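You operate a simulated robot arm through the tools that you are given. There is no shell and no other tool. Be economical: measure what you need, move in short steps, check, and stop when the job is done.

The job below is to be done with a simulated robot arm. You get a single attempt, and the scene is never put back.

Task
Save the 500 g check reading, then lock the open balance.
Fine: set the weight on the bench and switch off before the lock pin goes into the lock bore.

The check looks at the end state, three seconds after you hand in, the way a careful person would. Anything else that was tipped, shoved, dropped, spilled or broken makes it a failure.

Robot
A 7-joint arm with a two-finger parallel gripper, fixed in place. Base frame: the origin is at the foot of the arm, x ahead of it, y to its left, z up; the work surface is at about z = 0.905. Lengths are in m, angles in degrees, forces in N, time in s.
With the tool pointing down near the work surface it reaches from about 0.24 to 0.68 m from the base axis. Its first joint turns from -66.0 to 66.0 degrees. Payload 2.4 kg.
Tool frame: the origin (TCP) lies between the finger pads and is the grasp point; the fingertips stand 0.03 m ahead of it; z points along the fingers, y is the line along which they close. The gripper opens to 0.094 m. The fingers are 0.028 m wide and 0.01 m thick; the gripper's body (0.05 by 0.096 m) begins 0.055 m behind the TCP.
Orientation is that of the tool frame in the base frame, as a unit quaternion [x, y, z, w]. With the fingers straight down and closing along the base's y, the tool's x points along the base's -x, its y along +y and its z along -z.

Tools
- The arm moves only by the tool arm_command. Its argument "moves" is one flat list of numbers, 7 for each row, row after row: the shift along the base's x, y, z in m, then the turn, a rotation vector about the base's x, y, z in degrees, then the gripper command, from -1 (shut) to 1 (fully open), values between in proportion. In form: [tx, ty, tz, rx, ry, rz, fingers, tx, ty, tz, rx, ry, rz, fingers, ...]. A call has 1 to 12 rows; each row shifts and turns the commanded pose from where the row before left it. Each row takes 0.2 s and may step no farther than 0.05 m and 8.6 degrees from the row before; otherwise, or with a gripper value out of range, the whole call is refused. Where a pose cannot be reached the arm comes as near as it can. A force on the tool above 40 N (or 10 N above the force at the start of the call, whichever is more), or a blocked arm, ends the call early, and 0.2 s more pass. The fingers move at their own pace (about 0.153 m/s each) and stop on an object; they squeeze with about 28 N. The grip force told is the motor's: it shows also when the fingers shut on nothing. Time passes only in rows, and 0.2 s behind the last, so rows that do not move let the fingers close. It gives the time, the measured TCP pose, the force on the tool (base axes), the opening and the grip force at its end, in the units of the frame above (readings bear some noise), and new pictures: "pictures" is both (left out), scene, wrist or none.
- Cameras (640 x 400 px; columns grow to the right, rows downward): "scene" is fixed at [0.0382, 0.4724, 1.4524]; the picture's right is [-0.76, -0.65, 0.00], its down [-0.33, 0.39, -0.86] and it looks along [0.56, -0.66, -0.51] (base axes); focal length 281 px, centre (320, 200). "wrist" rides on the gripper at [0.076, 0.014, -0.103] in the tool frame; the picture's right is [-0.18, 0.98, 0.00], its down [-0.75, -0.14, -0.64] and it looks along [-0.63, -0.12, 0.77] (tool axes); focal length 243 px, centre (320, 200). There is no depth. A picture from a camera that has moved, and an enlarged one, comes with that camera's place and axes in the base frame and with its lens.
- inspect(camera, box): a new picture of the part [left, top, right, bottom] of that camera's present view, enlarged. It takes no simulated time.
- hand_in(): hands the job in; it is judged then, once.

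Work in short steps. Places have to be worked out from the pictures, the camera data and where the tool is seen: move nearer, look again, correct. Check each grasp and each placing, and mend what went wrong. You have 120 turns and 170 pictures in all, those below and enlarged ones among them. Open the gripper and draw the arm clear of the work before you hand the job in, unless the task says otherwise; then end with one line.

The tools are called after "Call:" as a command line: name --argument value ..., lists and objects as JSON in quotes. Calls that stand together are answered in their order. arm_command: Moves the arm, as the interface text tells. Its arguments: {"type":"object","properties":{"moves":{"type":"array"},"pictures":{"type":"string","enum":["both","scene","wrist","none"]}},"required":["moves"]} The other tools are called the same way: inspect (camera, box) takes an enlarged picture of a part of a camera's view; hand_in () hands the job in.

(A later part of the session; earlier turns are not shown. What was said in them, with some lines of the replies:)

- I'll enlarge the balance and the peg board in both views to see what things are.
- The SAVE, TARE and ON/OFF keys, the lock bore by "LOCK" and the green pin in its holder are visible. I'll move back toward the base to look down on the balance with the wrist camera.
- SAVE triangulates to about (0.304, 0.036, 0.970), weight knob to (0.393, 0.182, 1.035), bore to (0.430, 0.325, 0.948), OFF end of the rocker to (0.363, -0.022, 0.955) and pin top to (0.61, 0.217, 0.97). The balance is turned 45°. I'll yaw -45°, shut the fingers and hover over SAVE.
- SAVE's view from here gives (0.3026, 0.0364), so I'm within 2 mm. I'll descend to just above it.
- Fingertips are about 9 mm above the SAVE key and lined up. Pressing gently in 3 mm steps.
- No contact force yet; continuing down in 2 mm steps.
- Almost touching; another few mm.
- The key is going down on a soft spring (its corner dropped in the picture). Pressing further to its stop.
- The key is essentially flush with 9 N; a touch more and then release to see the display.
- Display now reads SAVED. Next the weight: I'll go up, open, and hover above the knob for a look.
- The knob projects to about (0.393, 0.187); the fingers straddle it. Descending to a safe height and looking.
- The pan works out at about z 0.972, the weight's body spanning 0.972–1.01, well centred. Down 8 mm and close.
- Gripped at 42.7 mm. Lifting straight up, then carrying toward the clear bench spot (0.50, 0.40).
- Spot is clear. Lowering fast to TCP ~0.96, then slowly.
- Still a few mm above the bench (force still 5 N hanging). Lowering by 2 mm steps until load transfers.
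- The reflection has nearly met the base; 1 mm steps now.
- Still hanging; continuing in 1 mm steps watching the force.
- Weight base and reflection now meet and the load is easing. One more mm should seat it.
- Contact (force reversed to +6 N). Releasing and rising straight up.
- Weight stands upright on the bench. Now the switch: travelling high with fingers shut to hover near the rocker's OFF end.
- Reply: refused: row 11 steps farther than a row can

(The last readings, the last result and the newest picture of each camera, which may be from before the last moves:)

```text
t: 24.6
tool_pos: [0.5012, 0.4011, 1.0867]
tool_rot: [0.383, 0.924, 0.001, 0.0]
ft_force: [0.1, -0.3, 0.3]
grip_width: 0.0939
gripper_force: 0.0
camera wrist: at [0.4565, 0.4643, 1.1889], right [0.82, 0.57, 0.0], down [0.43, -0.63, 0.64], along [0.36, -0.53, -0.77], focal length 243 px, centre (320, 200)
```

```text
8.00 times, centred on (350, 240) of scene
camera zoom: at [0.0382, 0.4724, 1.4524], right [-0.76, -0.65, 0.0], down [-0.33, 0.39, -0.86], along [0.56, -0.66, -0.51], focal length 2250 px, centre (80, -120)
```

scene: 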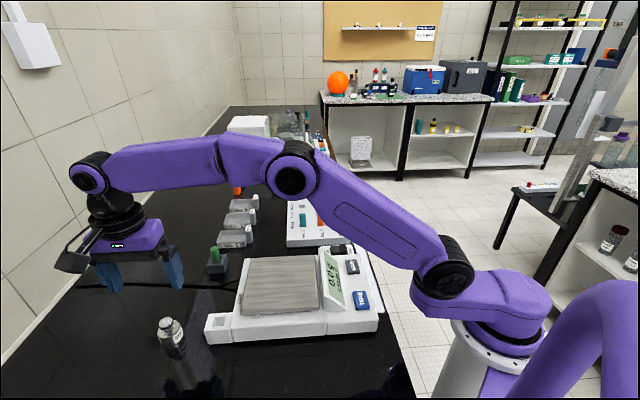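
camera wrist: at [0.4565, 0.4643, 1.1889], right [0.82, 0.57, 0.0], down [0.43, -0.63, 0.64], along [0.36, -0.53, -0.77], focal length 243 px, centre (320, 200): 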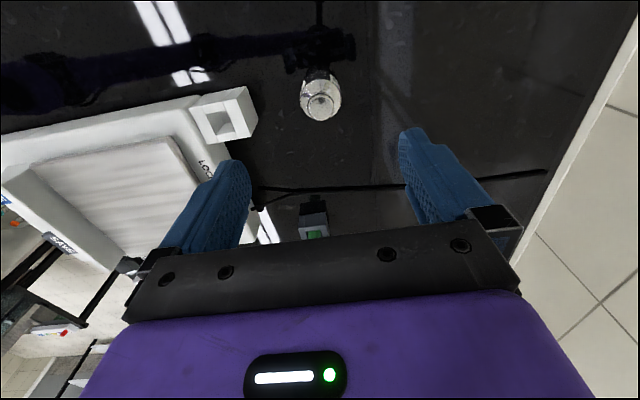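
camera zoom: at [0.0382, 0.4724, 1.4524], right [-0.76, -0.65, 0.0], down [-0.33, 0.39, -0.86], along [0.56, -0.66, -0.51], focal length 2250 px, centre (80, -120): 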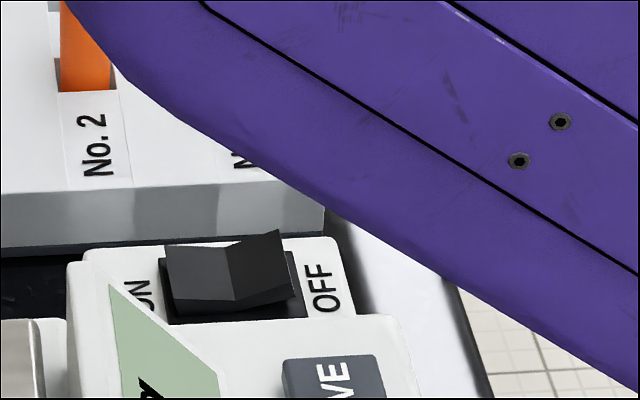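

One row was slightly too long; sending it again with the descent left out.

Call:
arm_command --moves '[0, 0, 0.04, 0, 0, 0, 0, -0.0138, -0.0423, 0, 0, 0, 0, -1, -0.0138, -0.0423, 0, 0, 0, 0, -1, -0.0138, -0.0423, 0, 0, 0, 0, -1, -0.0138, -0.0423, 0, 0, 0, 0, -1, -0.0138, -0.0423, 0, 0, 0, 0, -1, -0.0138, -0.0423, 0, 0, 0, 0, -1, -0.0138, -0.0423, 0, 0, 0, 0, -1, -0.0138, -0.0423, 0, 0, 0, 0, -1, -0.0138, -0.0423, 0, 0, 0, 0, -1, -0.0138, -0.0423, 0, 0, 0, 0, -1, 0, 0, -0.03, 0, 0, 0, -1]'

Call:
inspect --camera "wrist" --box '[240, 60, 400, 160]'

Call:
inspect --camera "scene" --box '[310, 215, 390, 265]'

```text
t: 27.2
tool_pos: [0.3647, -0.0242, 1.0957]
tool_rot: [0.382, 0.924, 0.0, 0.001]
ft_force: [0.2, 0.0, 0.5]
grip_width: 0.0001
gripper_force: 27.0
camera wrist: at [0.3195, 0.0389, 1.1982], right [0.82, 0.57, 0.0], down [0.43, -0.63, 0.64], along [0.36, -0.53, -0.77], focal length 243 px, centre (320, 200)
```

scene: 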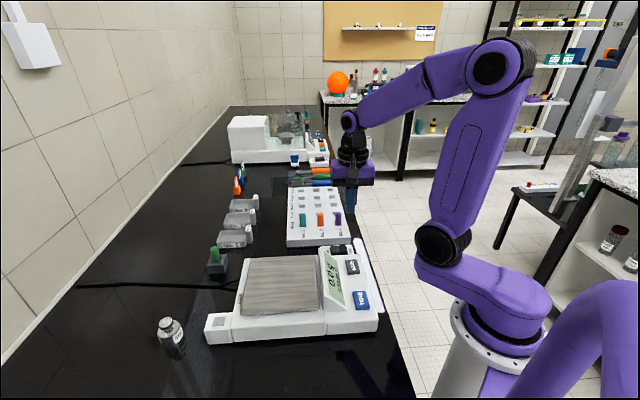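
wrist: 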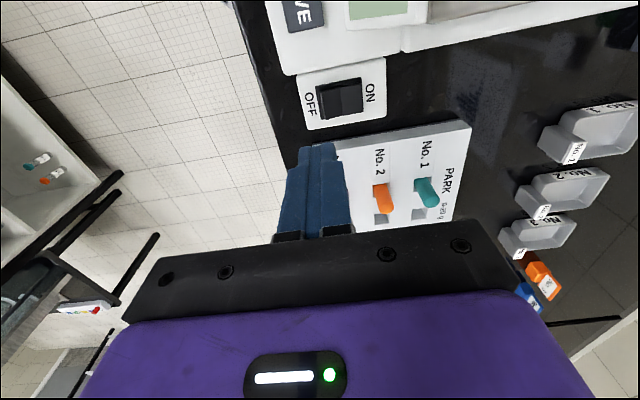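

```text
4.00 times, centred on (320, 110) of wrist
camera zoom: at [0.3195, 0.0389, 1.1982], right [0.82, 0.57, 0.0], down [0.43, -0.63, 0.64], along [0.36, -0.53, -0.77], focal length 970 px, centre (320, 560)
```

zoom: 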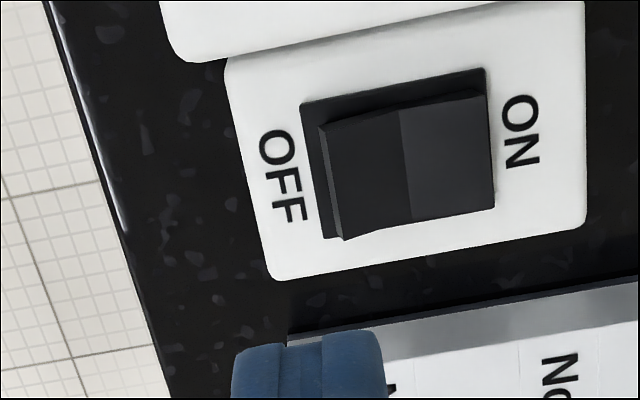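

```text
8.00 times, centred on (350, 240) of scene
camera zoom: at [0.0382, 0.4724, 1.4524], right [-0.76, -0.65, 0.0], down [-0.33, 0.39, -0.86], along [0.56, -0.66, -0.51], focal length 2250 px, centre (80, -120)
```

zoom: 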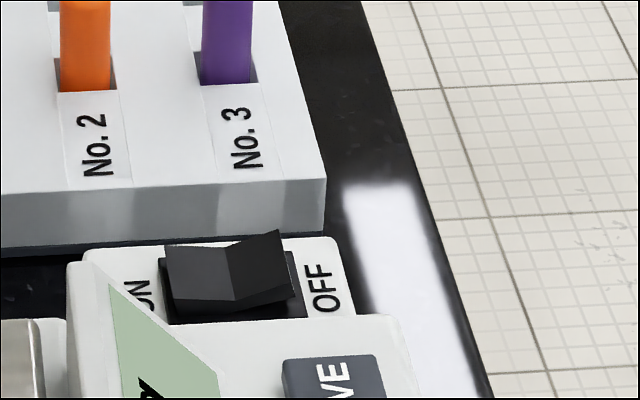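

OFF ridge of the rocker is at about (0.369, -0.028, 0.951), rocker centre (0.381, -0.014). I'll descend over a point just inside the ridge.

Call:
arm_command --moves '[0.003, -0.001, -0.03, 0, 0, 0, -1, 0.003, -0.001, -0.03, 0, 0, 0, -1, 0, 0, -0.03, 0, 0, 0, -1, 0, 0, -0.012, 0, 0, 0, -1, 0, 0, 0, 0, 0, 0, -1]' --pictures "wrist"

Call:
inspect --camera "scene" --box '[310, 215, 390, 265]'

```text
t: 28.4
tool_pos: [0.3687, -0.0253, 0.996]
tool_rot: [0.383, 0.924, 0.001, 0.0]
ft_force: [0.4, 0.1, -0.7]
grip_width: 0.0
gripper_force: 28.1
camera wrist: at [0.3243, 0.0383, 1.0979], right [0.82, 0.57, 0.0], down [0.43, -0.63, 0.64], along [0.36, -0.53, -0.77], focal length 243 px, centre (320, 200)
```

wrist: 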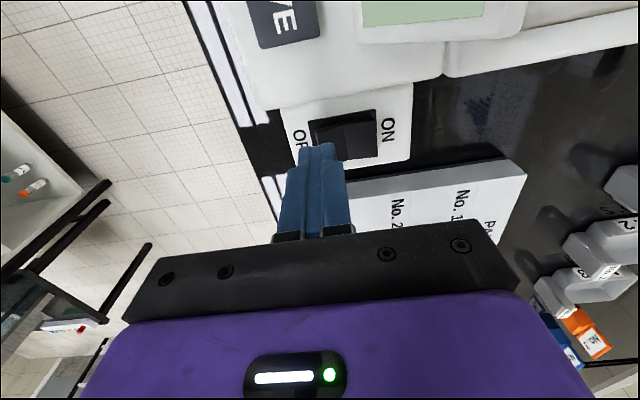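

```text
8.00 times, centred on (350, 240) of scene
camera zoom: at [0.0382, 0.4724, 1.4524], right [-0.76, -0.65, 0.0], down [-0.33, 0.39, -0.86], along [0.56, -0.66, -0.51], focal length 2250 px, centre (80, -120)
```

zoom: 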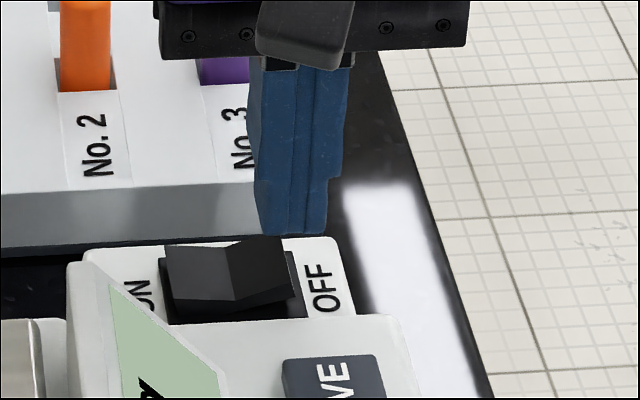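

Aligned over the ridge, slightly outward; I'll shift 4 mm inward and descend to contact in small steps.

Call:
arm_command --moves '[0.0035, 0.0025, -0.005, 0, 0, 0, -1, 0, 0, -0.005, 0, 0, 0, -1, 0, 0, -0.003, 0, 0, 0, -1, 0, 0, -0.003, 0, 0, 0, -1, 0, 0, -0.002, 0, 0, 0, -1, 0, 0, 0, 0, 0, 0, -1]' --pictures "none"

Call:
inspect --camera "scene" --box '[310, 225, 390, 275]'

```text
t: 29.8
tool_pos: [0.3717, -0.0216, 0.9763]
tool_rot: [0.382, 0.924, 0.0, 0.001]
ft_force: [-0.2, 0.7, 0.0]
grip_width: 0.0
gripper_force: 28.3
```

```text
8.00 times, centred on (350, 250) of scene
camera zoom: at [0.0382, 0.4724, 1.4524], right [-0.76, -0.65, 0.0], down [-0.33, 0.39, -0.86], along [0.56, -0.66, -0.51], focal length 2250 px, centre (80, -200)
```

zoom: 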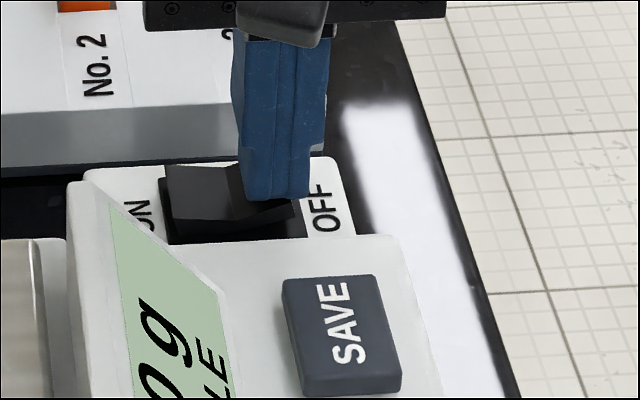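

At or near contact; pressing further.

Call:
arm_command --moves '[0, 0, -0.002, 0, 0, 0, -1, 0, 0, -0.002, 0, 0, 0, -1, 0, 0, -0.002, 0, 0, 0, -1, 0, 0, 0, 0, 0, 0, -1]' --pictures "none"

Call:
inspect --camera "scene" --box '[310, 225, 390, 275]'

```text
t: 30.8
tool_pos: [0.3723, -0.0225, 0.9709]
tool_rot: [0.383, 0.924, 0.001, 0.002]
ft_force: [-4.4, -0.7, 31.9]
grip_width: 0.0002
gripper_force: 28.2
```

```text
8.00 times, centred on (350, 250) of scene
camera zoom: at [0.0377, 0.4724, 1.4524], right [-0.76, -0.65, 0.0], down [-0.33, 0.39, -0.86], along [0.56, -0.66, -0.51], focal length 2250 px, centre (80, -200)
```

zoom: 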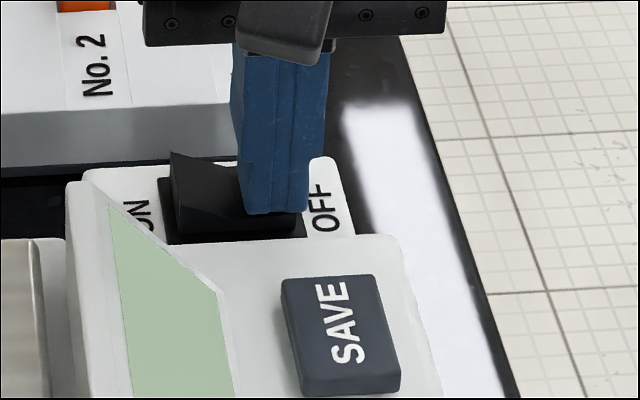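

Rocker flipped to OFF and the display is blank. Lifting and moving over to the green lock pin, opening the gripper.

Call:
arm_command --moves '[0, 0, 0.04, 0, 0, 0, -1, 0, 0, 0.05, 0, 0, 0, -1, 0, 0, 0.05, 0, 0, 0, -1, 0.03, 0.03, 0, 0, 0, 0, 0, 0.03, 0.03, 0, 0, 0, 0, 0, 0.03, 0.03, 0, 0, 0, 0, 0, 0.03, 0.03, 0, 0, 0, 0, 0, 0.03, 0.03, 0, 0, 0, 0, 0, 0.03, 0.03, 0, 0, 0, 0, 0, 0.03, 0.03, 0, 0, 0, 0, 0, 0.024, 0.03, 0, 0, 0, 0, 0, 0, 0, 0, 0, 0, 0, 0]'

Call:
inspect --camera "scene" --box '[200, 225, 400, 350]'

Call:
inspect --camera "wrist" --box '[240, 60, 400, 160]'

```text
t: 33.4
tool_pos: [0.606, 0.2164, 1.1105]
tool_rot: [0.383, 0.924, 0.001, 0.0]
ft_force: [0.3, -0.2, 0.7]
grip_width: 0.0471
gripper_force: 0.0
camera wrist: at [0.5618, 0.2798, 1.2132], right [0.82, 0.57, 0.0], down [0.43, -0.63, 0.64], along [0.36, -0.53, -0.77], focal length 243 px, centre (320, 200)
```

scene: 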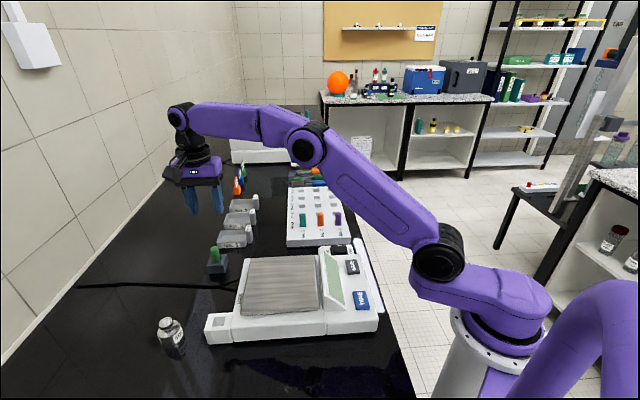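
wrist: 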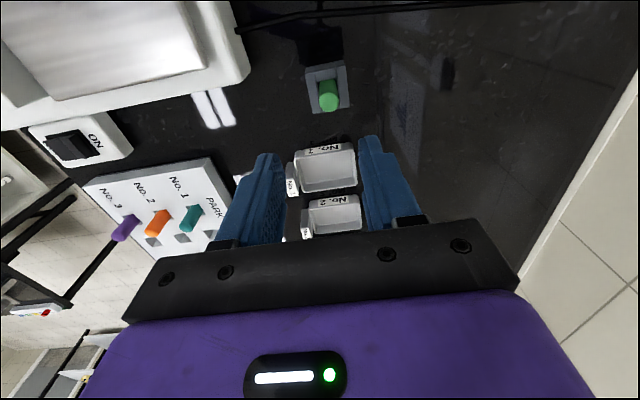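

```text
3.20 times, centred on (300, 288) of scene
camera zoom: at [0.0382, 0.4724, 1.4524], right [-0.76, -0.65, 0.0], down [-0.33, 0.39, -0.86], along [0.56, -0.66, -0.51], focal length 900 px, centre (384, -80)
```

zoom: 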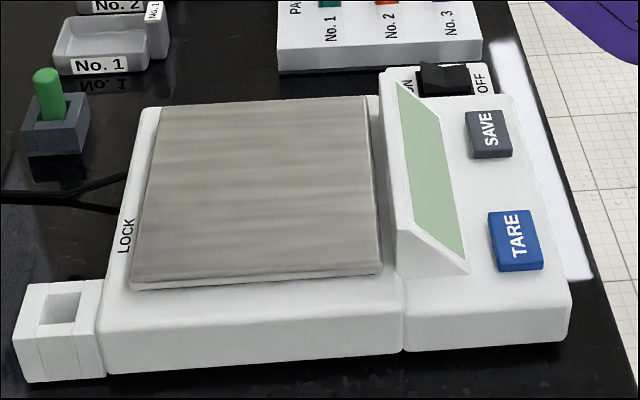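

```text
4.00 times, centred on (320, 110) of wrist
camera zoom: at [0.5618, 0.2798, 1.2132], right [0.82, 0.57, 0.0], down [0.43, -0.63, 0.64], along [0.36, -0.53, -0.77], focal length 970 px, centre (320, 560)
```

zoom: 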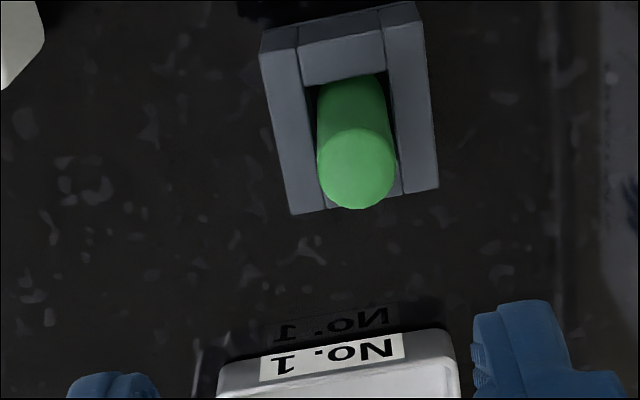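

Pin top at about (0.612, 0.2205, 0.974), Ø ≈ 2 cm, with the holder rim near 0.937. Descending to just above the pin top to verify.

Call:
arm_command --moves '[0.006, 0.004, -0.03, 0, 0, 0, 0.3, 0, 0, -0.03, 0, 0, 0, 0.3, 0, 0, -0.023, 0, 0, 0, 0.3, 0, 0, 0, 0, 0, 0, 0.3]'

Call:
inspect --camera "scene" --box '[180, 215, 260, 265]'

Call:
inspect --camera "wrist" --box '[240, 110, 400, 210]'

```text
t: 34.4
tool_pos: [0.6132, 0.22, 1.0284]
tool_rot: [0.382, 0.924, 0.0, 0.0]
ft_force: [0.9, 0.4, 0.5]
grip_width: 0.0611
gripper_force: 0.1
camera wrist: at [0.5679, 0.2841, 1.1301], right [0.82, 0.57, 0.0], down [0.43, -0.63, 0.64], along [0.36, -0.53, -0.77], focal length 243 px, centre (320, 200)
```

scene: 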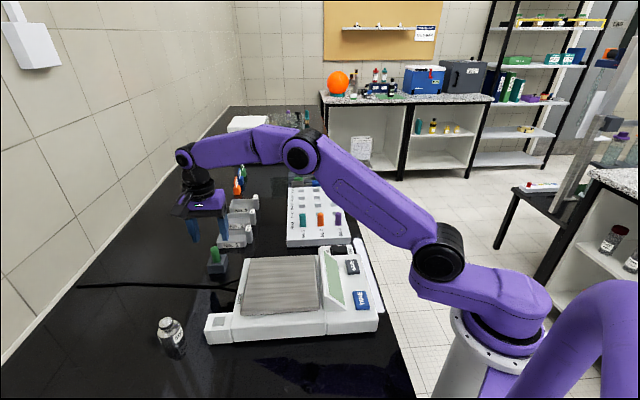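
wrist: 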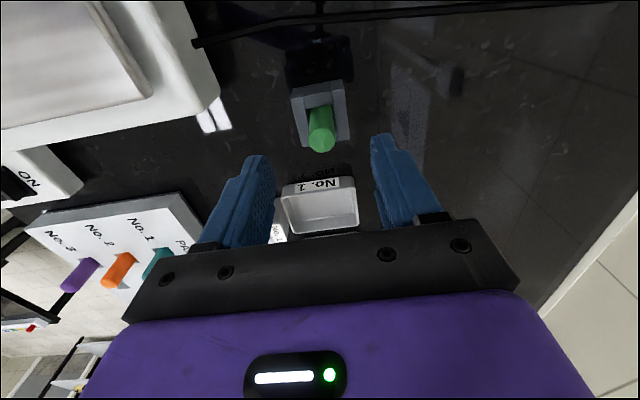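

```text
8.00 times, centred on (220, 240) of scene
camera zoom: at [0.0382, 0.4724, 1.4524], right [-0.76, -0.65, 0.0], down [-0.33, 0.39, -0.86], along [0.56, -0.66, -0.51], focal length 2250 px, centre (1120, -120)
```

zoom: 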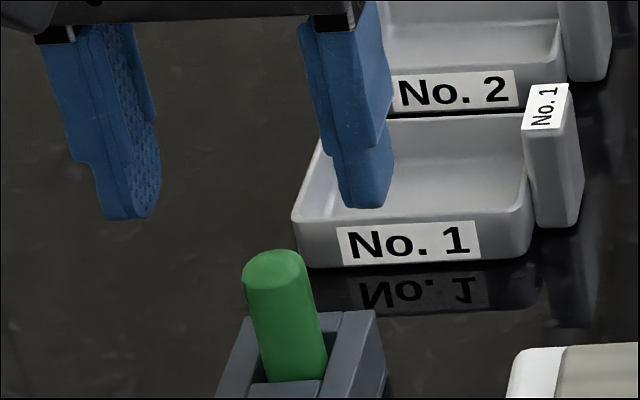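

```text
4.00 times, centred on (320, 160) of wrist
camera zoom: at [0.5679, 0.2841, 1.1301], right [0.82, 0.57, 0.0], down [0.43, -0.63, 0.64], along [0.36, -0.53, -0.77], focal length 970 px, centre (320, 360)
```

zoom: 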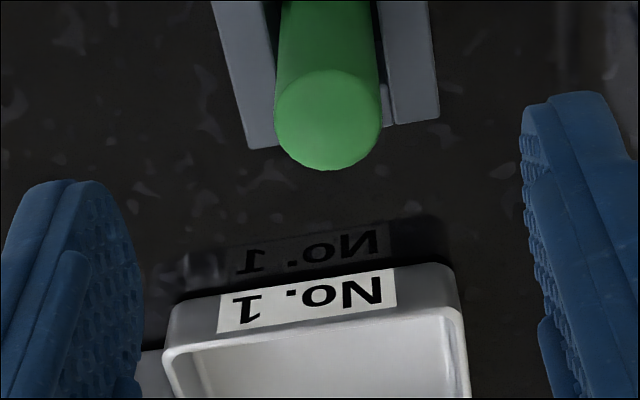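

The fingers straddle the pin within ~2 mm. Descending to TCP ≈0.985 and closing on it.

Call:
arm_command --moves '[-0.001, 0.002, -0.02, 0, 0, 0, 0.3, 0, 0, -0.02, 0, 0, 0, 0.3, 0, 0, -0.003, 0, 0, 0, 0.3, 0, 0, 0, 0, 0, 0, -0.3, 0, 0, 0, 0, 0, 0, -1, 0, 0, 0, 0, 0, 0, -1, 0, 0, 0, 0, 0, 0, -1]'

Call:
inspect --camera "scene" --box '[180, 225, 260, 275]'

```text
t: 36.0
tool_pos: [0.6102, 0.223, 0.9845]
tool_rot: [0.382, 0.924, 0.001, -0.001]
ft_force: [0.2, 0.7, -0.6]
grip_width: 0.0175
gripper_force: 28.7
camera wrist: at [0.5662, 0.2871, 1.0863], right [0.82, 0.57, 0.0], down [0.43, -0.63, 0.64], along [0.36, -0.53, -0.77], focal length 243 px, centre (320, 200)
```

scene: 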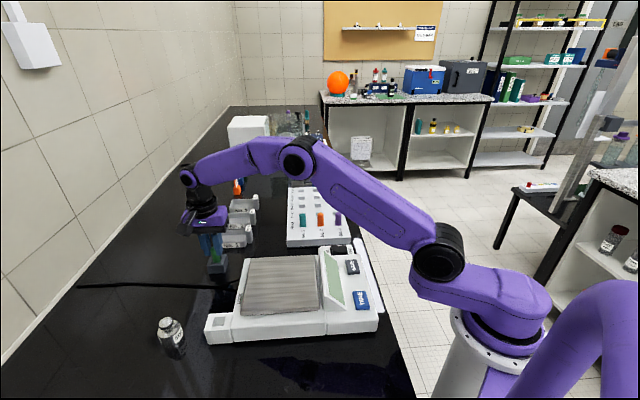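
wrist: 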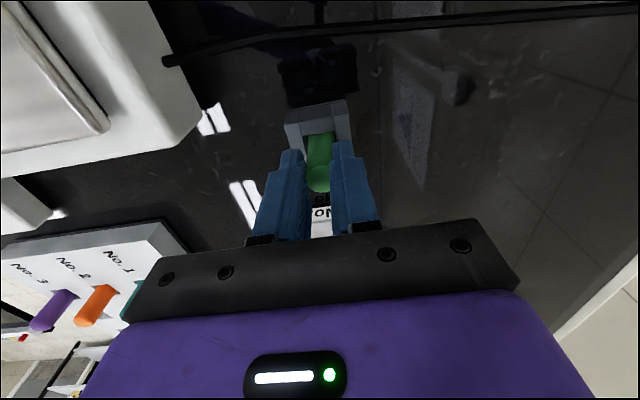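

```text
8.00 times, centred on (220, 250) of scene
camera zoom: at [0.0382, 0.4724, 1.4524], right [-0.76, -0.65, 0.0], down [-0.33, 0.39, -0.86], along [0.56, -0.66, -0.51], focal length 2250 px, centre (1120, -200)
```

zoom: 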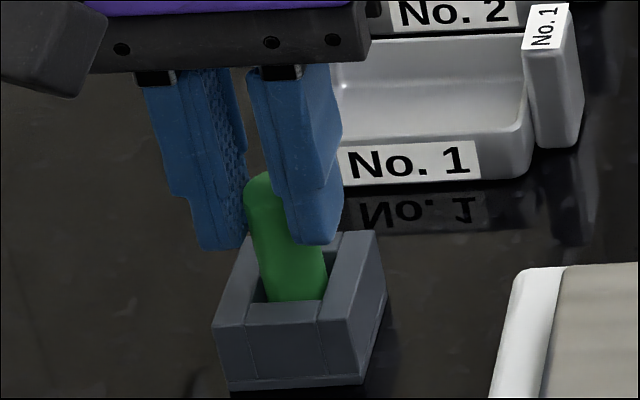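

Pin gripped (17.5 mm). Lifting it straight out.

Call:
arm_command --moves '[0, 0, 0.01, 0, 0, 0, -1, 0, 0, 0.02, 0, 0, 0, -1, 0, 0, 0.03, 0, 0, 0, -1, 0, 0, 0.03, 0, 0, 0, -1, 0, 0, 0, 0, 0, 0, -1]'

Call:
inspect --camera "scene" --box '[160, 185, 272, 255]'

```text
t: 37.2
tool_pos: [0.6108, 0.2234, 1.0752]
tool_rot: [0.383, 0.924, 0.001, 0.0]
ft_force: [0.1, -0.1, 0.1]
grip_width: 0.0177
gripper_force: 28.6
camera wrist: at [0.5673, 0.2877, 1.1768], right [0.82, 0.57, 0.0], down [0.43, -0.63, 0.64], along [0.36, -0.53, -0.77], focal length 243 px, centre (320, 200)
```

scene: 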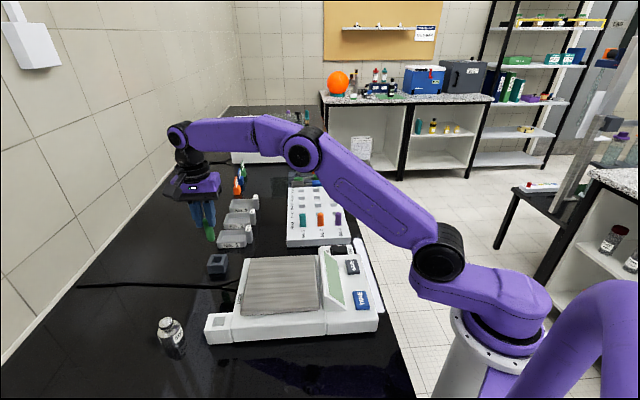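
wrist: 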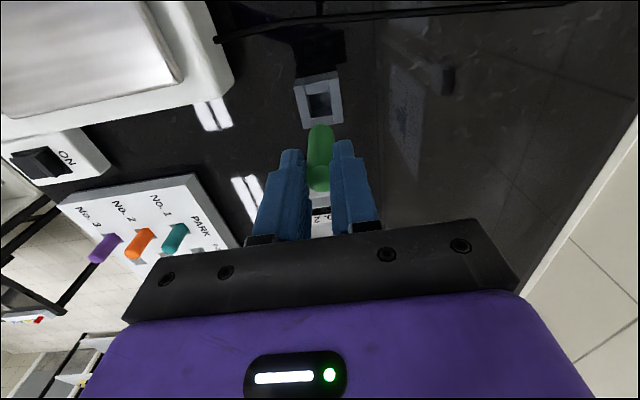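

```text
5.71 times, centred on (216, 220) of scene
camera zoom: at [0.0382, 0.4724, 1.4524], right [-0.76, -0.65, 0.0], down [-0.33, 0.39, -0.86], along [0.56, -0.66, -0.51], focal length 1607 px, centre (914, 86)
```

zoom: 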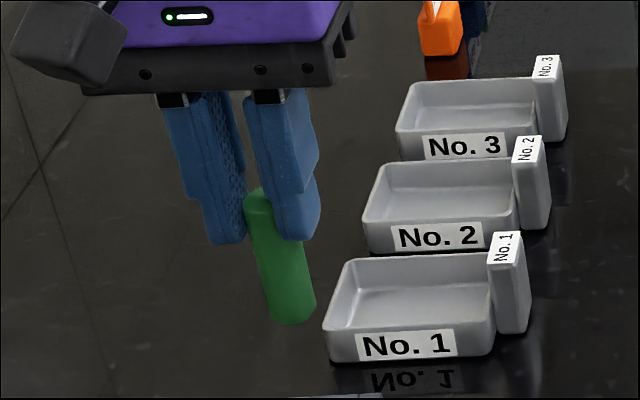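

The pin hangs straight, ~7 cm long. Carrying it to above the lock bore (~0.430, 0.325) with bottom clear.

Call:
arm_command --moves '[-0.036, 0.0203, 0, 0, 0, 0, -1, -0.036, 0.0203, 0, 0, 0, 0, -1, -0.036, 0.0203, 0, 0, 0, 0, -1, -0.036, 0.0203, 0, 0, 0, 0, -1, -0.036, 0.0203, 0, 0, 0, 0, -1, 0, 0, 0, 0, 0, 0, -1]'

Call:
inspect --camera "scene" --box '[170, 275, 282, 345]'

Call:
inspect --camera "wrist" --box '[220, 70, 420, 195]'

```text
t: 38.6
tool_pos: [0.4317, 0.3257, 1.0747]
tool_rot: [0.383, 0.924, 0.001, 0.0]
ft_force: [-0.3, 0.2, -0.5]
grip_width: 0.0176
gripper_force: 27.8
camera wrist: at [0.3862, 0.3895, 1.1763], right [0.83, 0.56, 0.0], down [0.43, -0.63, 0.64], along [0.36, -0.53, -0.77], focal length 243 px, centre (320, 200)
```

scene: 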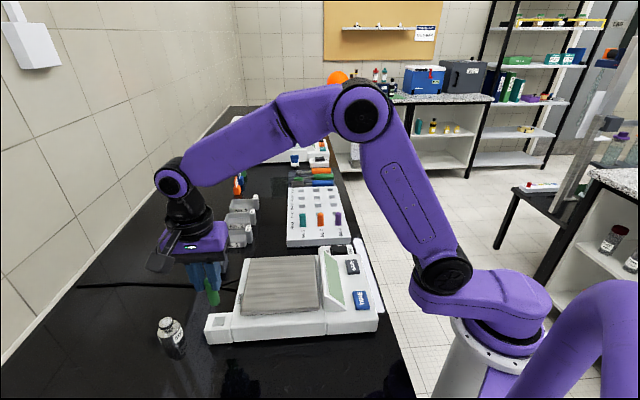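
wrist: 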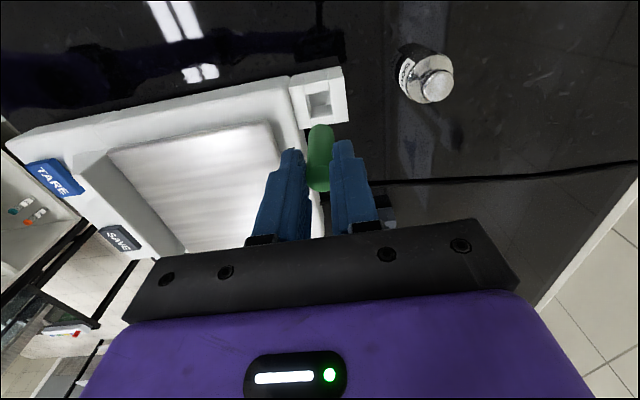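

```text
5.71 times, centred on (226, 310) of scene
camera zoom: at [0.0382, 0.4724, 1.4524], right [-0.76, -0.65, 0.0], down [-0.33, 0.39, -0.86], along [0.56, -0.66, -0.51], focal length 1607 px, centre (857, -429)
```

zoom: 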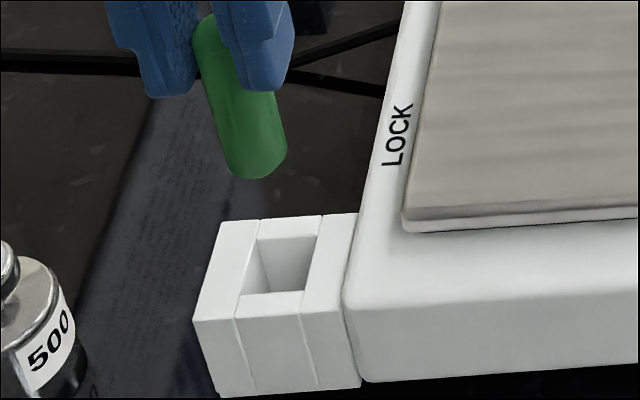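

```text
3.20 times, centred on (320, 132) of wrist
camera zoom: at [0.3862, 0.3895, 1.1763], right [0.83, 0.56, 0.0], down [0.43, -0.63, 0.64], along [0.36, -0.53, -0.77], focal length 776 px, centre (320, 416)
```

zoom: 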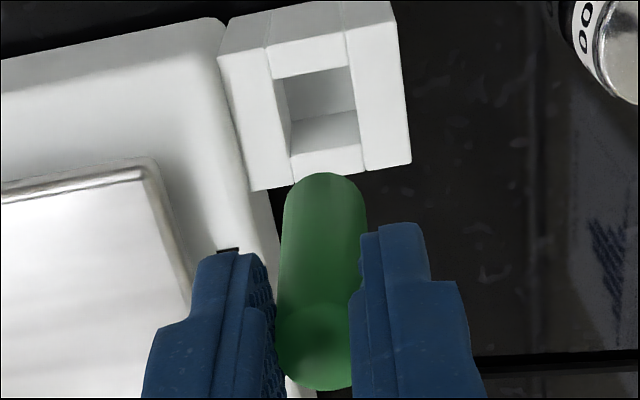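

The bore opening works out at about (0.4275, 0.3275, ~0.952), about 24 mm square against a 17.5 mm pin. I'll correct by (-4, +2) mm and lower to just above the rim.

Call:
arm_command --moves '[-0.004, 0.002, -0.015, 0, 0, 0, -1, 0, 0, -0.015, 0, 0, 0, -1, 0, 0, -0.003, 0, 0, 0, -1, 0, 0, 0, 0, 0, 0, -1]'

Call:
inspect --camera "scene" --box '[180, 285, 276, 345]'

Call:
inspect --camera "wrist" --box '[240, 70, 400, 170]'

```text
t: 39.6
tool_pos: [0.4274, 0.3282, 1.0406]
tool_rot: [0.382, 0.924, 0.002, 0.001]
ft_force: [-0.1, 0.4, -0.5]
grip_width: 0.0177
gripper_force: 28.0
camera wrist: at [0.383, 0.3914, 1.1437], right [0.82, 0.57, 0.0], down [0.43, -0.63, 0.64], along [0.36, -0.53, -0.77], focal length 243 px, centre (320, 200)
```

scene: 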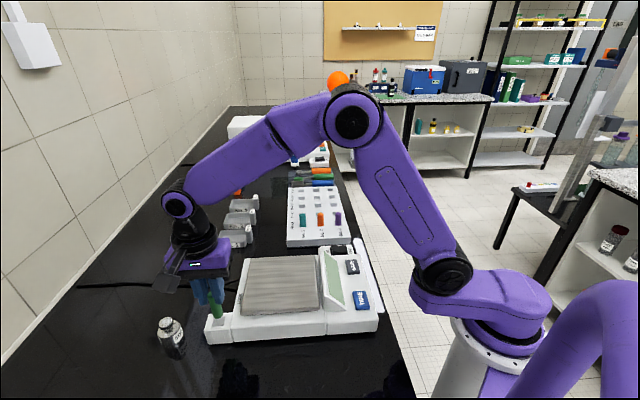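
wrist: 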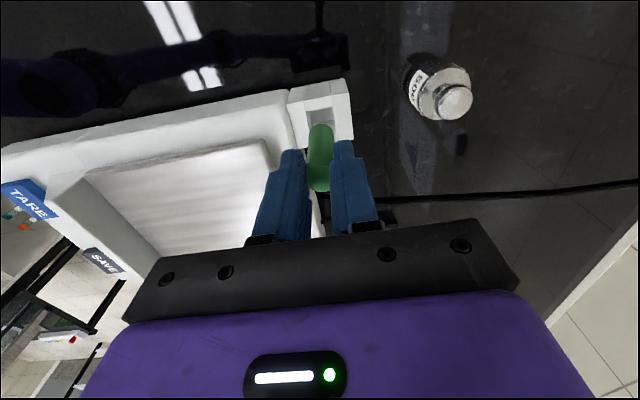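

```text
6.67 times, centred on (228, 315) of scene
camera zoom: at [0.0382, 0.4724, 1.4524], right [-0.76, -0.65, 0.0], down [-0.33, 0.39, -0.86], along [0.56, -0.66, -0.51], focal length 1875 px, centre (933, -567)
```

zoom: 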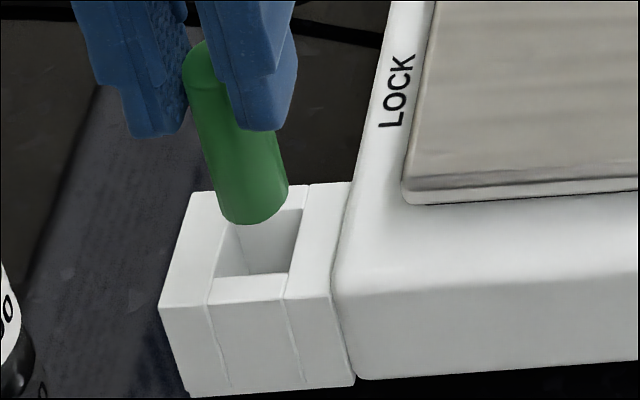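

```text
4.00 times, centred on (320, 120) of wrist
camera zoom: at [0.383, 0.3914, 1.1437], right [0.82, 0.57, 0.0], down [0.43, -0.63, 0.64], along [0.36, -0.53, -0.77], focal length 970 px, centre (320, 520)
```

zoom: 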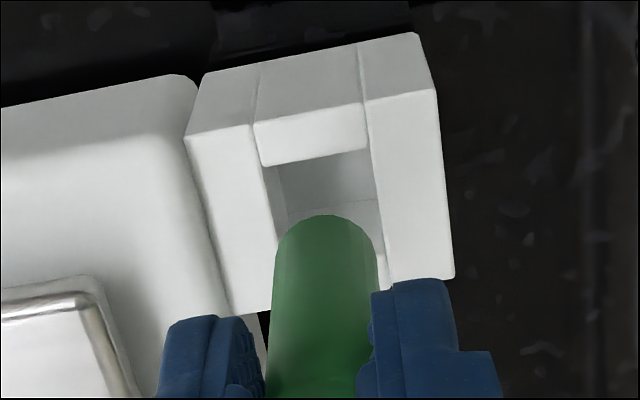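

Need a sharper comparison of pin end and opening; enlarging both views more.

Call:
inspect --camera "scene" --box '[198, 300, 246, 330]'

Call:
inspect --camera "wrist" --box '[280, 80, 368, 135]'

```text
13.33 times, centred on (222, 315) of scene
camera zoom: at [0.0382, 0.4724, 1.4524], right [-0.76, -0.65, 0.0], down [-0.33, 0.39, -0.86], along [0.56, -0.66, -0.51], focal length 3750 px, centre (1627, -1333)
```

zoom: 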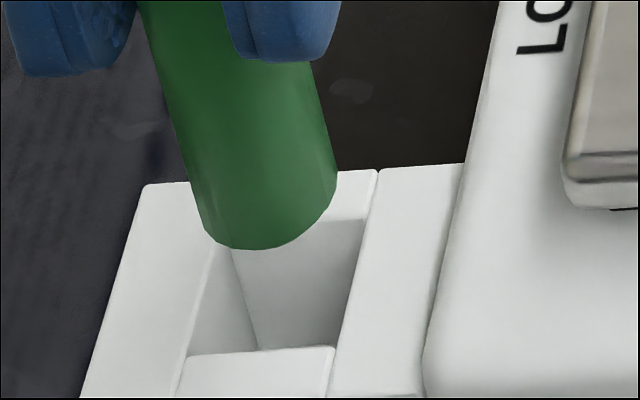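

```text
7.27 times, centred on (324, 108) of wrist
camera zoom: at [0.383, 0.3914, 1.1437], right [0.82, 0.57, 0.0], down [0.43, -0.63, 0.64], along [0.36, -0.53, -0.77], focal length 1764 px, centre (291, 873)
```

zoom: 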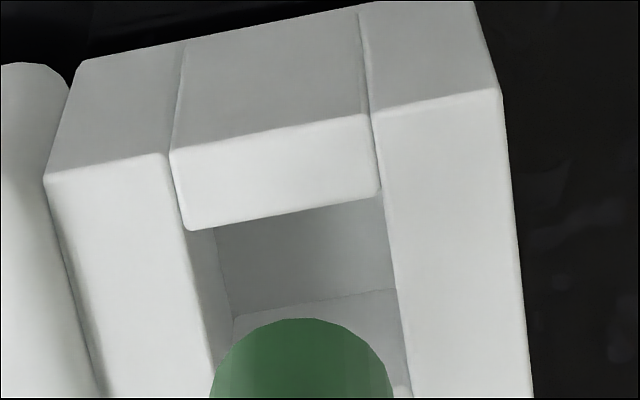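

Combining both views, the rim is roughly 18–22 mm below the pin's end, and the pin needs only ~1–2 mm toward +y. Correcting and lowering 12 mm to compare more closely.

Call:
arm_command --moves '[-0.0006, 0.0016, -0.004, 0, 0, 0, -1, 0, 0, -0.004, 0, 0, 0, -1, 0, 0, -0.004, 0, 0, 0, -1, 0, 0, 0, 0, 0, 0, -1]' --pictures "none"

Call:
inspect --camera "scene" --box '[198, 300, 246, 330]'

Call:
inspect --camera "wrist" --box '[280, 80, 368, 135]'

```text
t: 40.6
tool_pos: [0.4254, 0.3298, 1.029]
tool_rot: [0.382, 0.924, 0.001, 0.001]
ft_force: [0.4, 0.0, -0.3]
grip_width: 0.0176
gripper_force: 27.8
```

```text
13.33 times, centred on (222, 315) of scene
camera zoom: at [0.0382, 0.4724, 1.4524], right [-0.76, -0.65, 0.0], down [-0.33, 0.39, -0.86], along [0.56, -0.66, -0.51], focal length 3750 px, centre (1627, -1333)
```

zoom: 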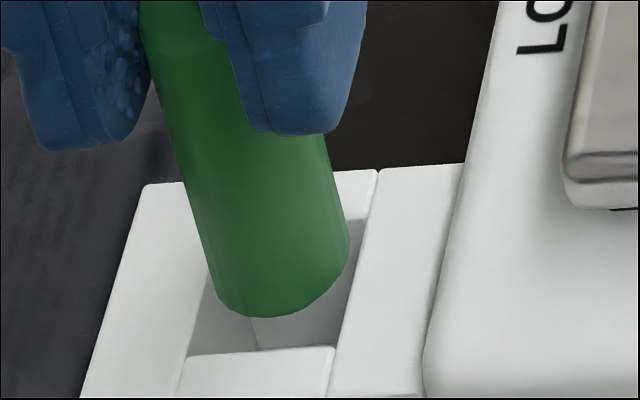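

```text
7.27 times, centred on (324, 108) of wrist
camera zoom: at [0.3815, 0.3929, 1.1311], right [0.82, 0.57, 0.0], down [0.43, -0.63, 0.64], along [0.36, -0.53, -0.77], focal length 1764 px, centre (291, 873)
```

zoom: 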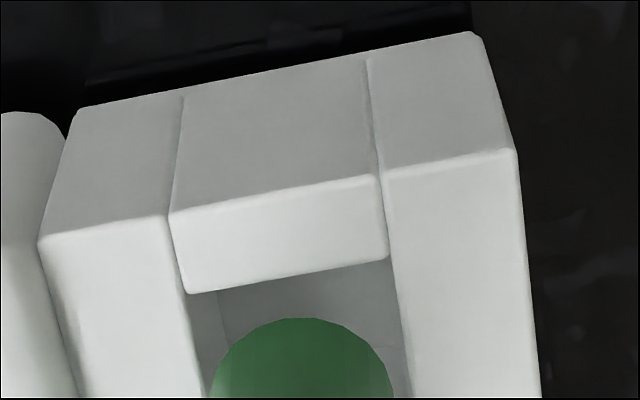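

Both views now agree: rim ~6–7 mm below the pin, centred within ~1 mm. Nudging and lowering through the rim while watching force.

Call:
arm_command --moves '[0.0006, 0.0008, -0.003, 0, 0, 0, -1, 0, 0, -0.003, 0, 0, 0, -1, 0, 0, -0.003, 0, 0, 0, -1, 0, 0, -0.002, 0, 0, 0, -1, 0, 0, 0, 0, 0, 0, -1]' --pictures "none"

Call:
inspect --camera "scene" --box '[198, 300, 246, 330]'

Call:
inspect --camera "wrist" --box '[280, 90, 368, 145]'

```text
t: 41.8
tool_pos: [0.4265, 0.3291, 1.0179]
tool_rot: [0.381, 0.924, 0.003, 0.0]
ft_force: [-2.3, 4.0, 0.7]
grip_width: 0.0176
gripper_force: 27.8
```

```text
13.33 times, centred on (222, 315) of scene
camera zoom: at [0.0381, 0.4725, 1.4524], right [-0.76, -0.65, 0.0], down [-0.33, 0.39, -0.86], along [0.56, -0.66, -0.51], focal length 3750 px, centre (1627, -1333)
```

zoom: 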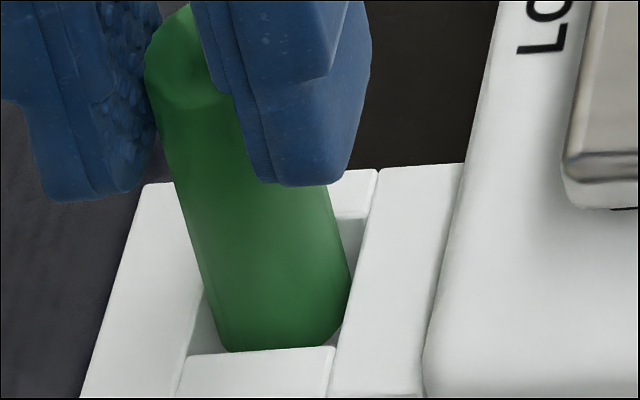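

```text
7.27 times, centred on (324, 118) of wrist
camera zoom: at [0.382, 0.3938, 1.1205], right [0.82, 0.57, 0.0], down [0.43, -0.63, 0.64], along [0.36, -0.53, -0.77], focal length 1764 px, centre (291, 800)
```

zoom: 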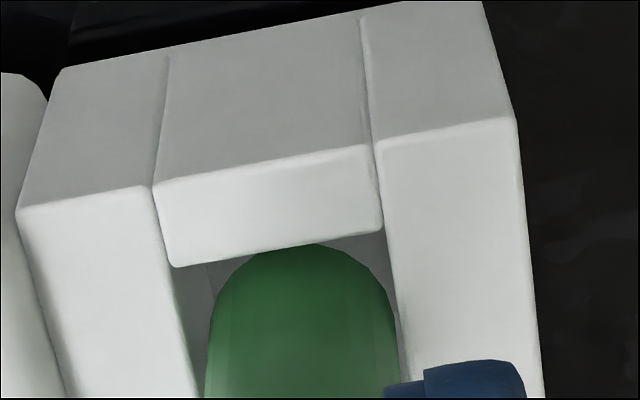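

The pin's end is inside the rim; a 4.6 N side force says it rubs the wall on the +x/-y side. I'll ease 1.5 mm away from it and check.

Call:
arm_command --moves '[-0.0007, 0.0013, 0, 0, 0, 0, -1, 0, 0, -0.002, 0, 0, 0, -1, 0, 0, 0, 0, 0, 0, -1]' --pictures "none"

Call:
inspect --camera "scene" --box '[198, 300, 246, 330]'

```text
t: 42.6
tool_pos: [0.4265, 0.3306, 1.016]
tool_rot: [0.383, 0.924, 0.002, 0.0]
ft_force: [-0.7, -0.3, -0.1]
grip_width: 0.0176
gripper_force: 28.2
```

```text
13.33 times, centred on (222, 315) of scene
camera zoom: at [0.0382, 0.4724, 1.4524], right [-0.76, -0.65, 0.0], down [-0.33, 0.39, -0.86], along [0.56, -0.66, -0.51], focal length 3750 px, centre (1627, -1333)
```

zoom: 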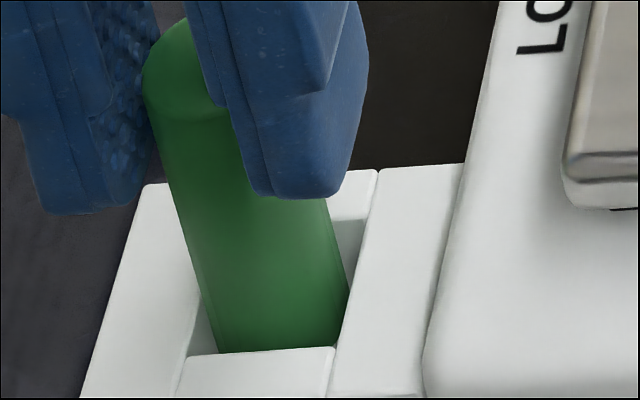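

Side force gone. Continuing down, 3 mm steps.

Call:
arm_command --moves '[0, 0, -0.003, 0, 0, 0, -1, 0, 0, -0.003, 0, 0, 0, -1, 0, 0, -0.003, 0, 0, 0, -1, 0, 0, 0, 0, 0, 0, -1]' --pictures "none"

Call:
inspect --camera "scene" --box '[198, 295, 246, 325]'

```text
t: 43.6
tool_pos: [0.4259, 0.3304, 1.0077]
tool_rot: [0.382, 0.924, 0.001, 0.0]
ft_force: [0.7, 0.2, -0.6]
grip_width: 0.0177
gripper_force: 28.5
```

```text
13.33 times, centred on (222, 310) of scene
camera zoom: at [0.0382, 0.4724, 1.4524], right [-0.76, -0.65, 0.0], down [-0.33, 0.39, -0.86], along [0.56, -0.66, -0.51], focal length 3750 px, centre (1627, -1267)
```

zoom: 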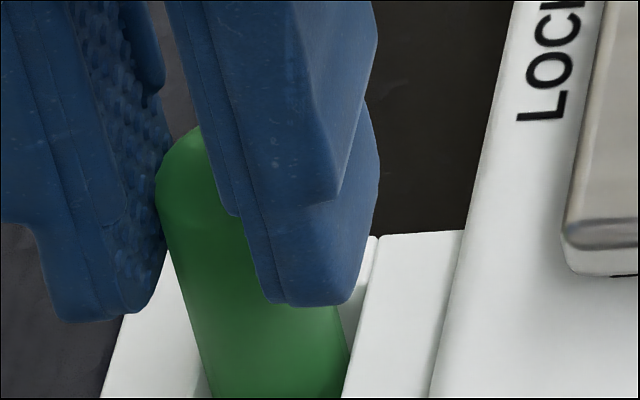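

No resistance; the pin is about 14 mm in. Continuing.

Call:
arm_command --moves '[0, 0, -0.003, 0, 0, 0, -1, 0, 0, -0.003, 0, 0, 0, -1, 0, 0, -0.003, 0, 0, 0, -1, 0, 0, -0.002, 0, 0, 0, -1, 0, 0, 0, 0, 0, 0, -1]' --pictures "none"

Call:
inspect --camera "scene" --box '[190, 290, 254, 330]'

```text
t: 44.8
tool_pos: [0.4276, 0.3312, 0.9974]
tool_rot: [0.382, 0.924, 0.003, 0.0]
ft_force: [-3.5, -3.3, 23.6]
grip_width: 0.0175
gripper_force: 28.1
```

```text
10.00 times, centred on (222, 310) of scene
camera zoom: at [0.0378, 0.4721, 1.4525], right [-0.76, -0.65, 0.0], down [-0.33, 0.39, -0.86], along [0.56, -0.66, -0.51], focal length 2813 px, centre (1300, -900)
```

zoom: 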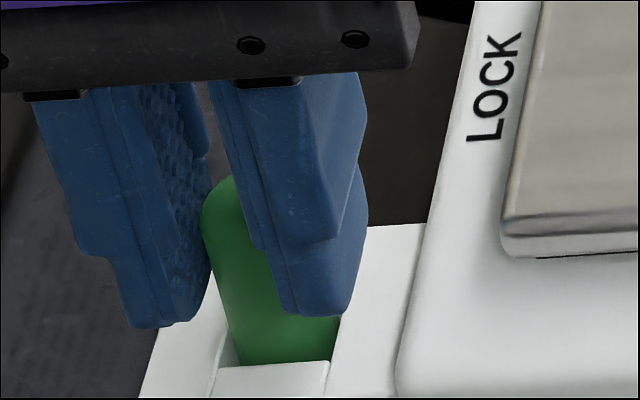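

Bottomed out: 24 N upward with about the same exposed length as in the holder. Easing off 1.5 mm, opening just a little, then looking.

Call:
arm_command --moves '[0, 0, 0.002, 0, 0, 0, -1, 0, 0, 0, 0, 0, 0, -0.35, 0, 0, 0, 0, 0, 0, -0.35, 0, 0, 0, 0, 0, 0, -0.35]' --pictures "wrist"

Call:
inspect --camera "scene" --box '[190, 290, 254, 330]'

```text
t: 45.8
tool_pos: [0.4262, 0.3319, 0.9984]
tool_rot: [0.383, 0.924, 0.0, 0.001]
ft_force: [-0.9, 0.0, 0.0]
grip_width: 0.0307
gripper_force: 0.1
camera wrist: at [0.3822, 0.3953, 1.1002], right [0.82, 0.57, 0.0], down [0.43, -0.63, 0.64], along [0.36, -0.53, -0.77], focal length 243 px, centre (320, 200)
```

wrist: 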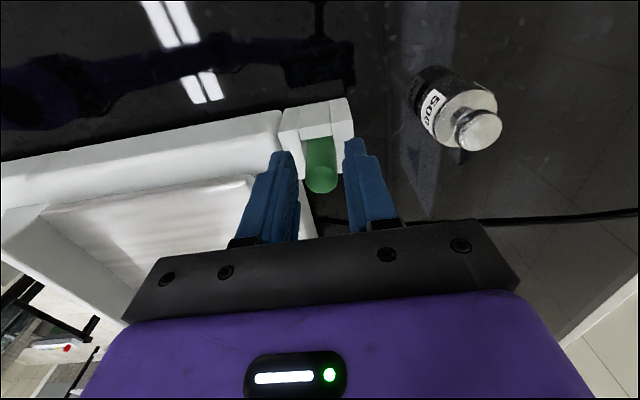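

```text
10.00 times, centred on (222, 310) of scene
camera zoom: at [0.0382, 0.4724, 1.4524], right [-0.76, -0.65, 0.0], down [-0.33, 0.39, -0.86], along [0.56, -0.66, -0.51], focal length 2813 px, centre (1300, -900)
```

zoom: 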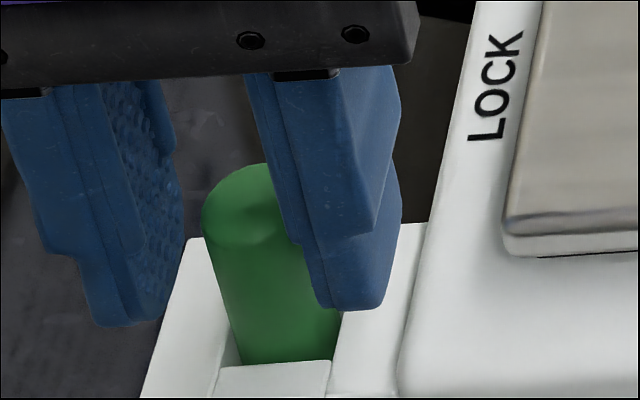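

Pin stays put, standing in the bore. Rising straight up and drawing clear, then inspecting everything.

Call:
arm_command --moves '[0, 0, 0.02, 0, 0, 0, -0.35, 0, 0, 0.04, 0, 0, 0, -0.35, 0, 0, 0.05, 0, 0, 0, 0, 0, 0, 0.05, 0, 0, 0, 1, -0.02, -0.02, 0.04, 0, 0, 0, 1, -0.03, -0.03, 0.02, 0, 0, 0, 1, -0.03, -0.03, 0, 0, 0, 0, 1, 0, 0, 0, 0, 0, 0, 1]'

Call:
inspect --camera "scene" --box '[190, 275, 270, 345]'

Call:
inspect --camera "scene" --box '[140, 225, 396, 385]'

```text
t: 47.6
tool_pos: [0.3487, 0.2509, 1.2154]
tool_rot: [0.383, 0.924, 0.001, 0.001]
ft_force: [0.2, 0.0, -0.3]
grip_width: 0.0939
gripper_force: 0.1
camera wrist: at [0.3037, 0.3147, 1.3188], right [0.82, 0.57, 0.0], down [0.43, -0.63, 0.64], along [0.36, -0.53, -0.77], focal length 243 px, centre (320, 200)
```

scene: 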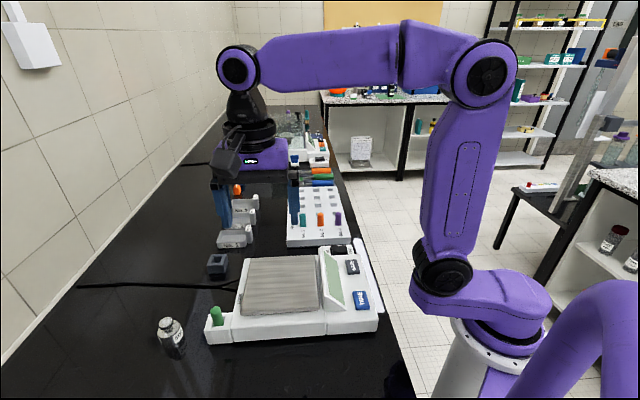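
wrist: 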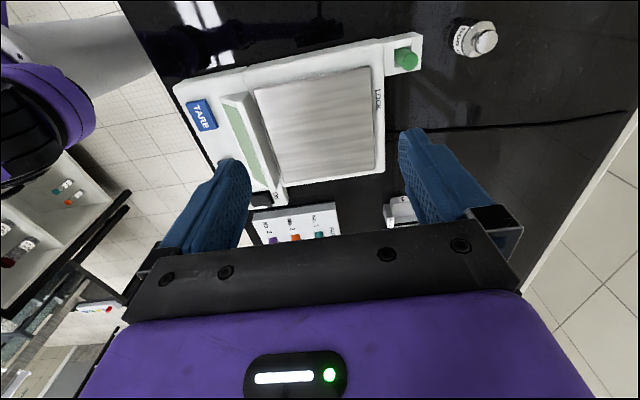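

```text
5.71 times, centred on (230, 310) of scene
camera zoom: at [0.0382, 0.4724, 1.4524], right [-0.76, -0.65, 0.0], down [-0.33, 0.39, -0.86], along [0.56, -0.66, -0.51], focal length 1607 px, centre (834, -429)
```

zoom: 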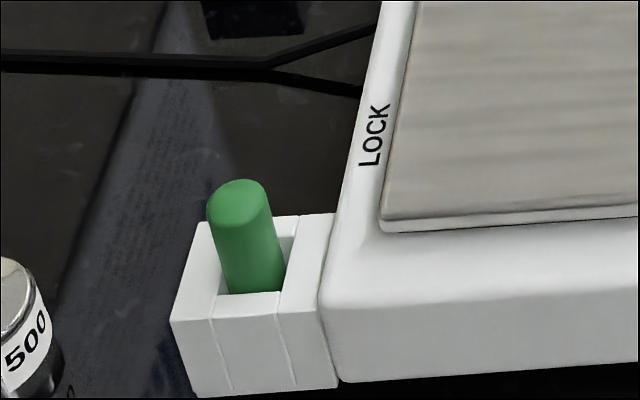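

```text
2.50 times, centred on (268, 305) of scene
camera zoom: at [0.0382, 0.4724, 1.4524], right [-0.76, -0.65, 0.0], down [-0.33, 0.39, -0.86], along [0.56, -0.66, -0.51], focal length 703 px, centre (450, -62)
```

zoom: 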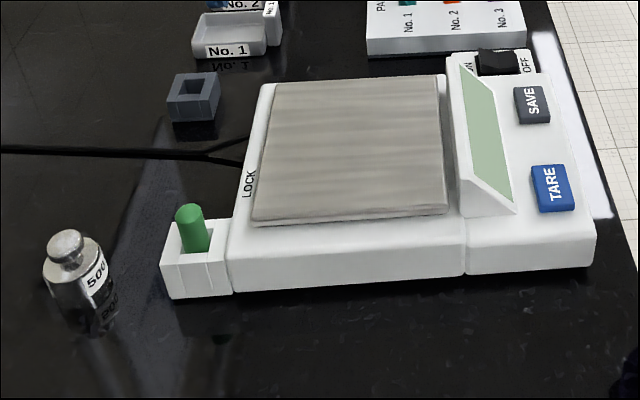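

The pin is seated in the bore. Last check: the rocker and the display.

Call:
inspect --camera "scene" --box '[310, 235, 390, 285]'

Call:
inspect --camera "wrist" --box '[340, 10, 500, 110]'

```text
8.00 times, centred on (350, 260) of scene
camera zoom: at [0.0382, 0.4724, 1.4524], right [-0.76, -0.65, 0.0], down [-0.33, 0.39, -0.86], along [0.56, -0.66, -0.51], focal length 2250 px, centre (80, -280)
```

zoom: 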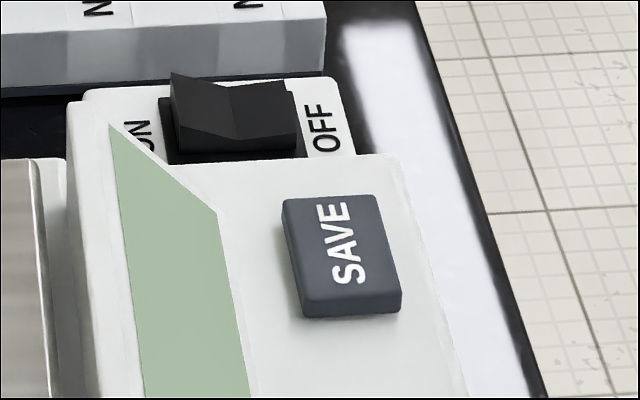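

```text
4.00 times, centred on (420, 60) of wrist
camera zoom: at [0.3037, 0.3147, 1.3188], right [0.82, 0.57, 0.0], down [0.43, -0.63, 0.64], along [0.36, -0.53, -0.77], focal length 970 px, centre (-80, 760)
```

zoom: 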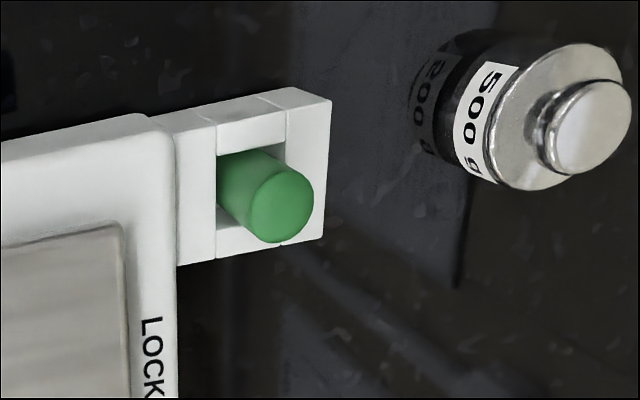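

Everything is as asked: the reading is saved, the weight is on the bench, the switch is off, the pin is in the bore, and the arm is clear and open. Handing in.

Call:
hand_in

```text
The job is handed in.
```

The 500 g reading was saved (the display showed SAVED), the weight was set upright on the bench, the balance was switched off, and then the green lock pin was seated in the lock bore.
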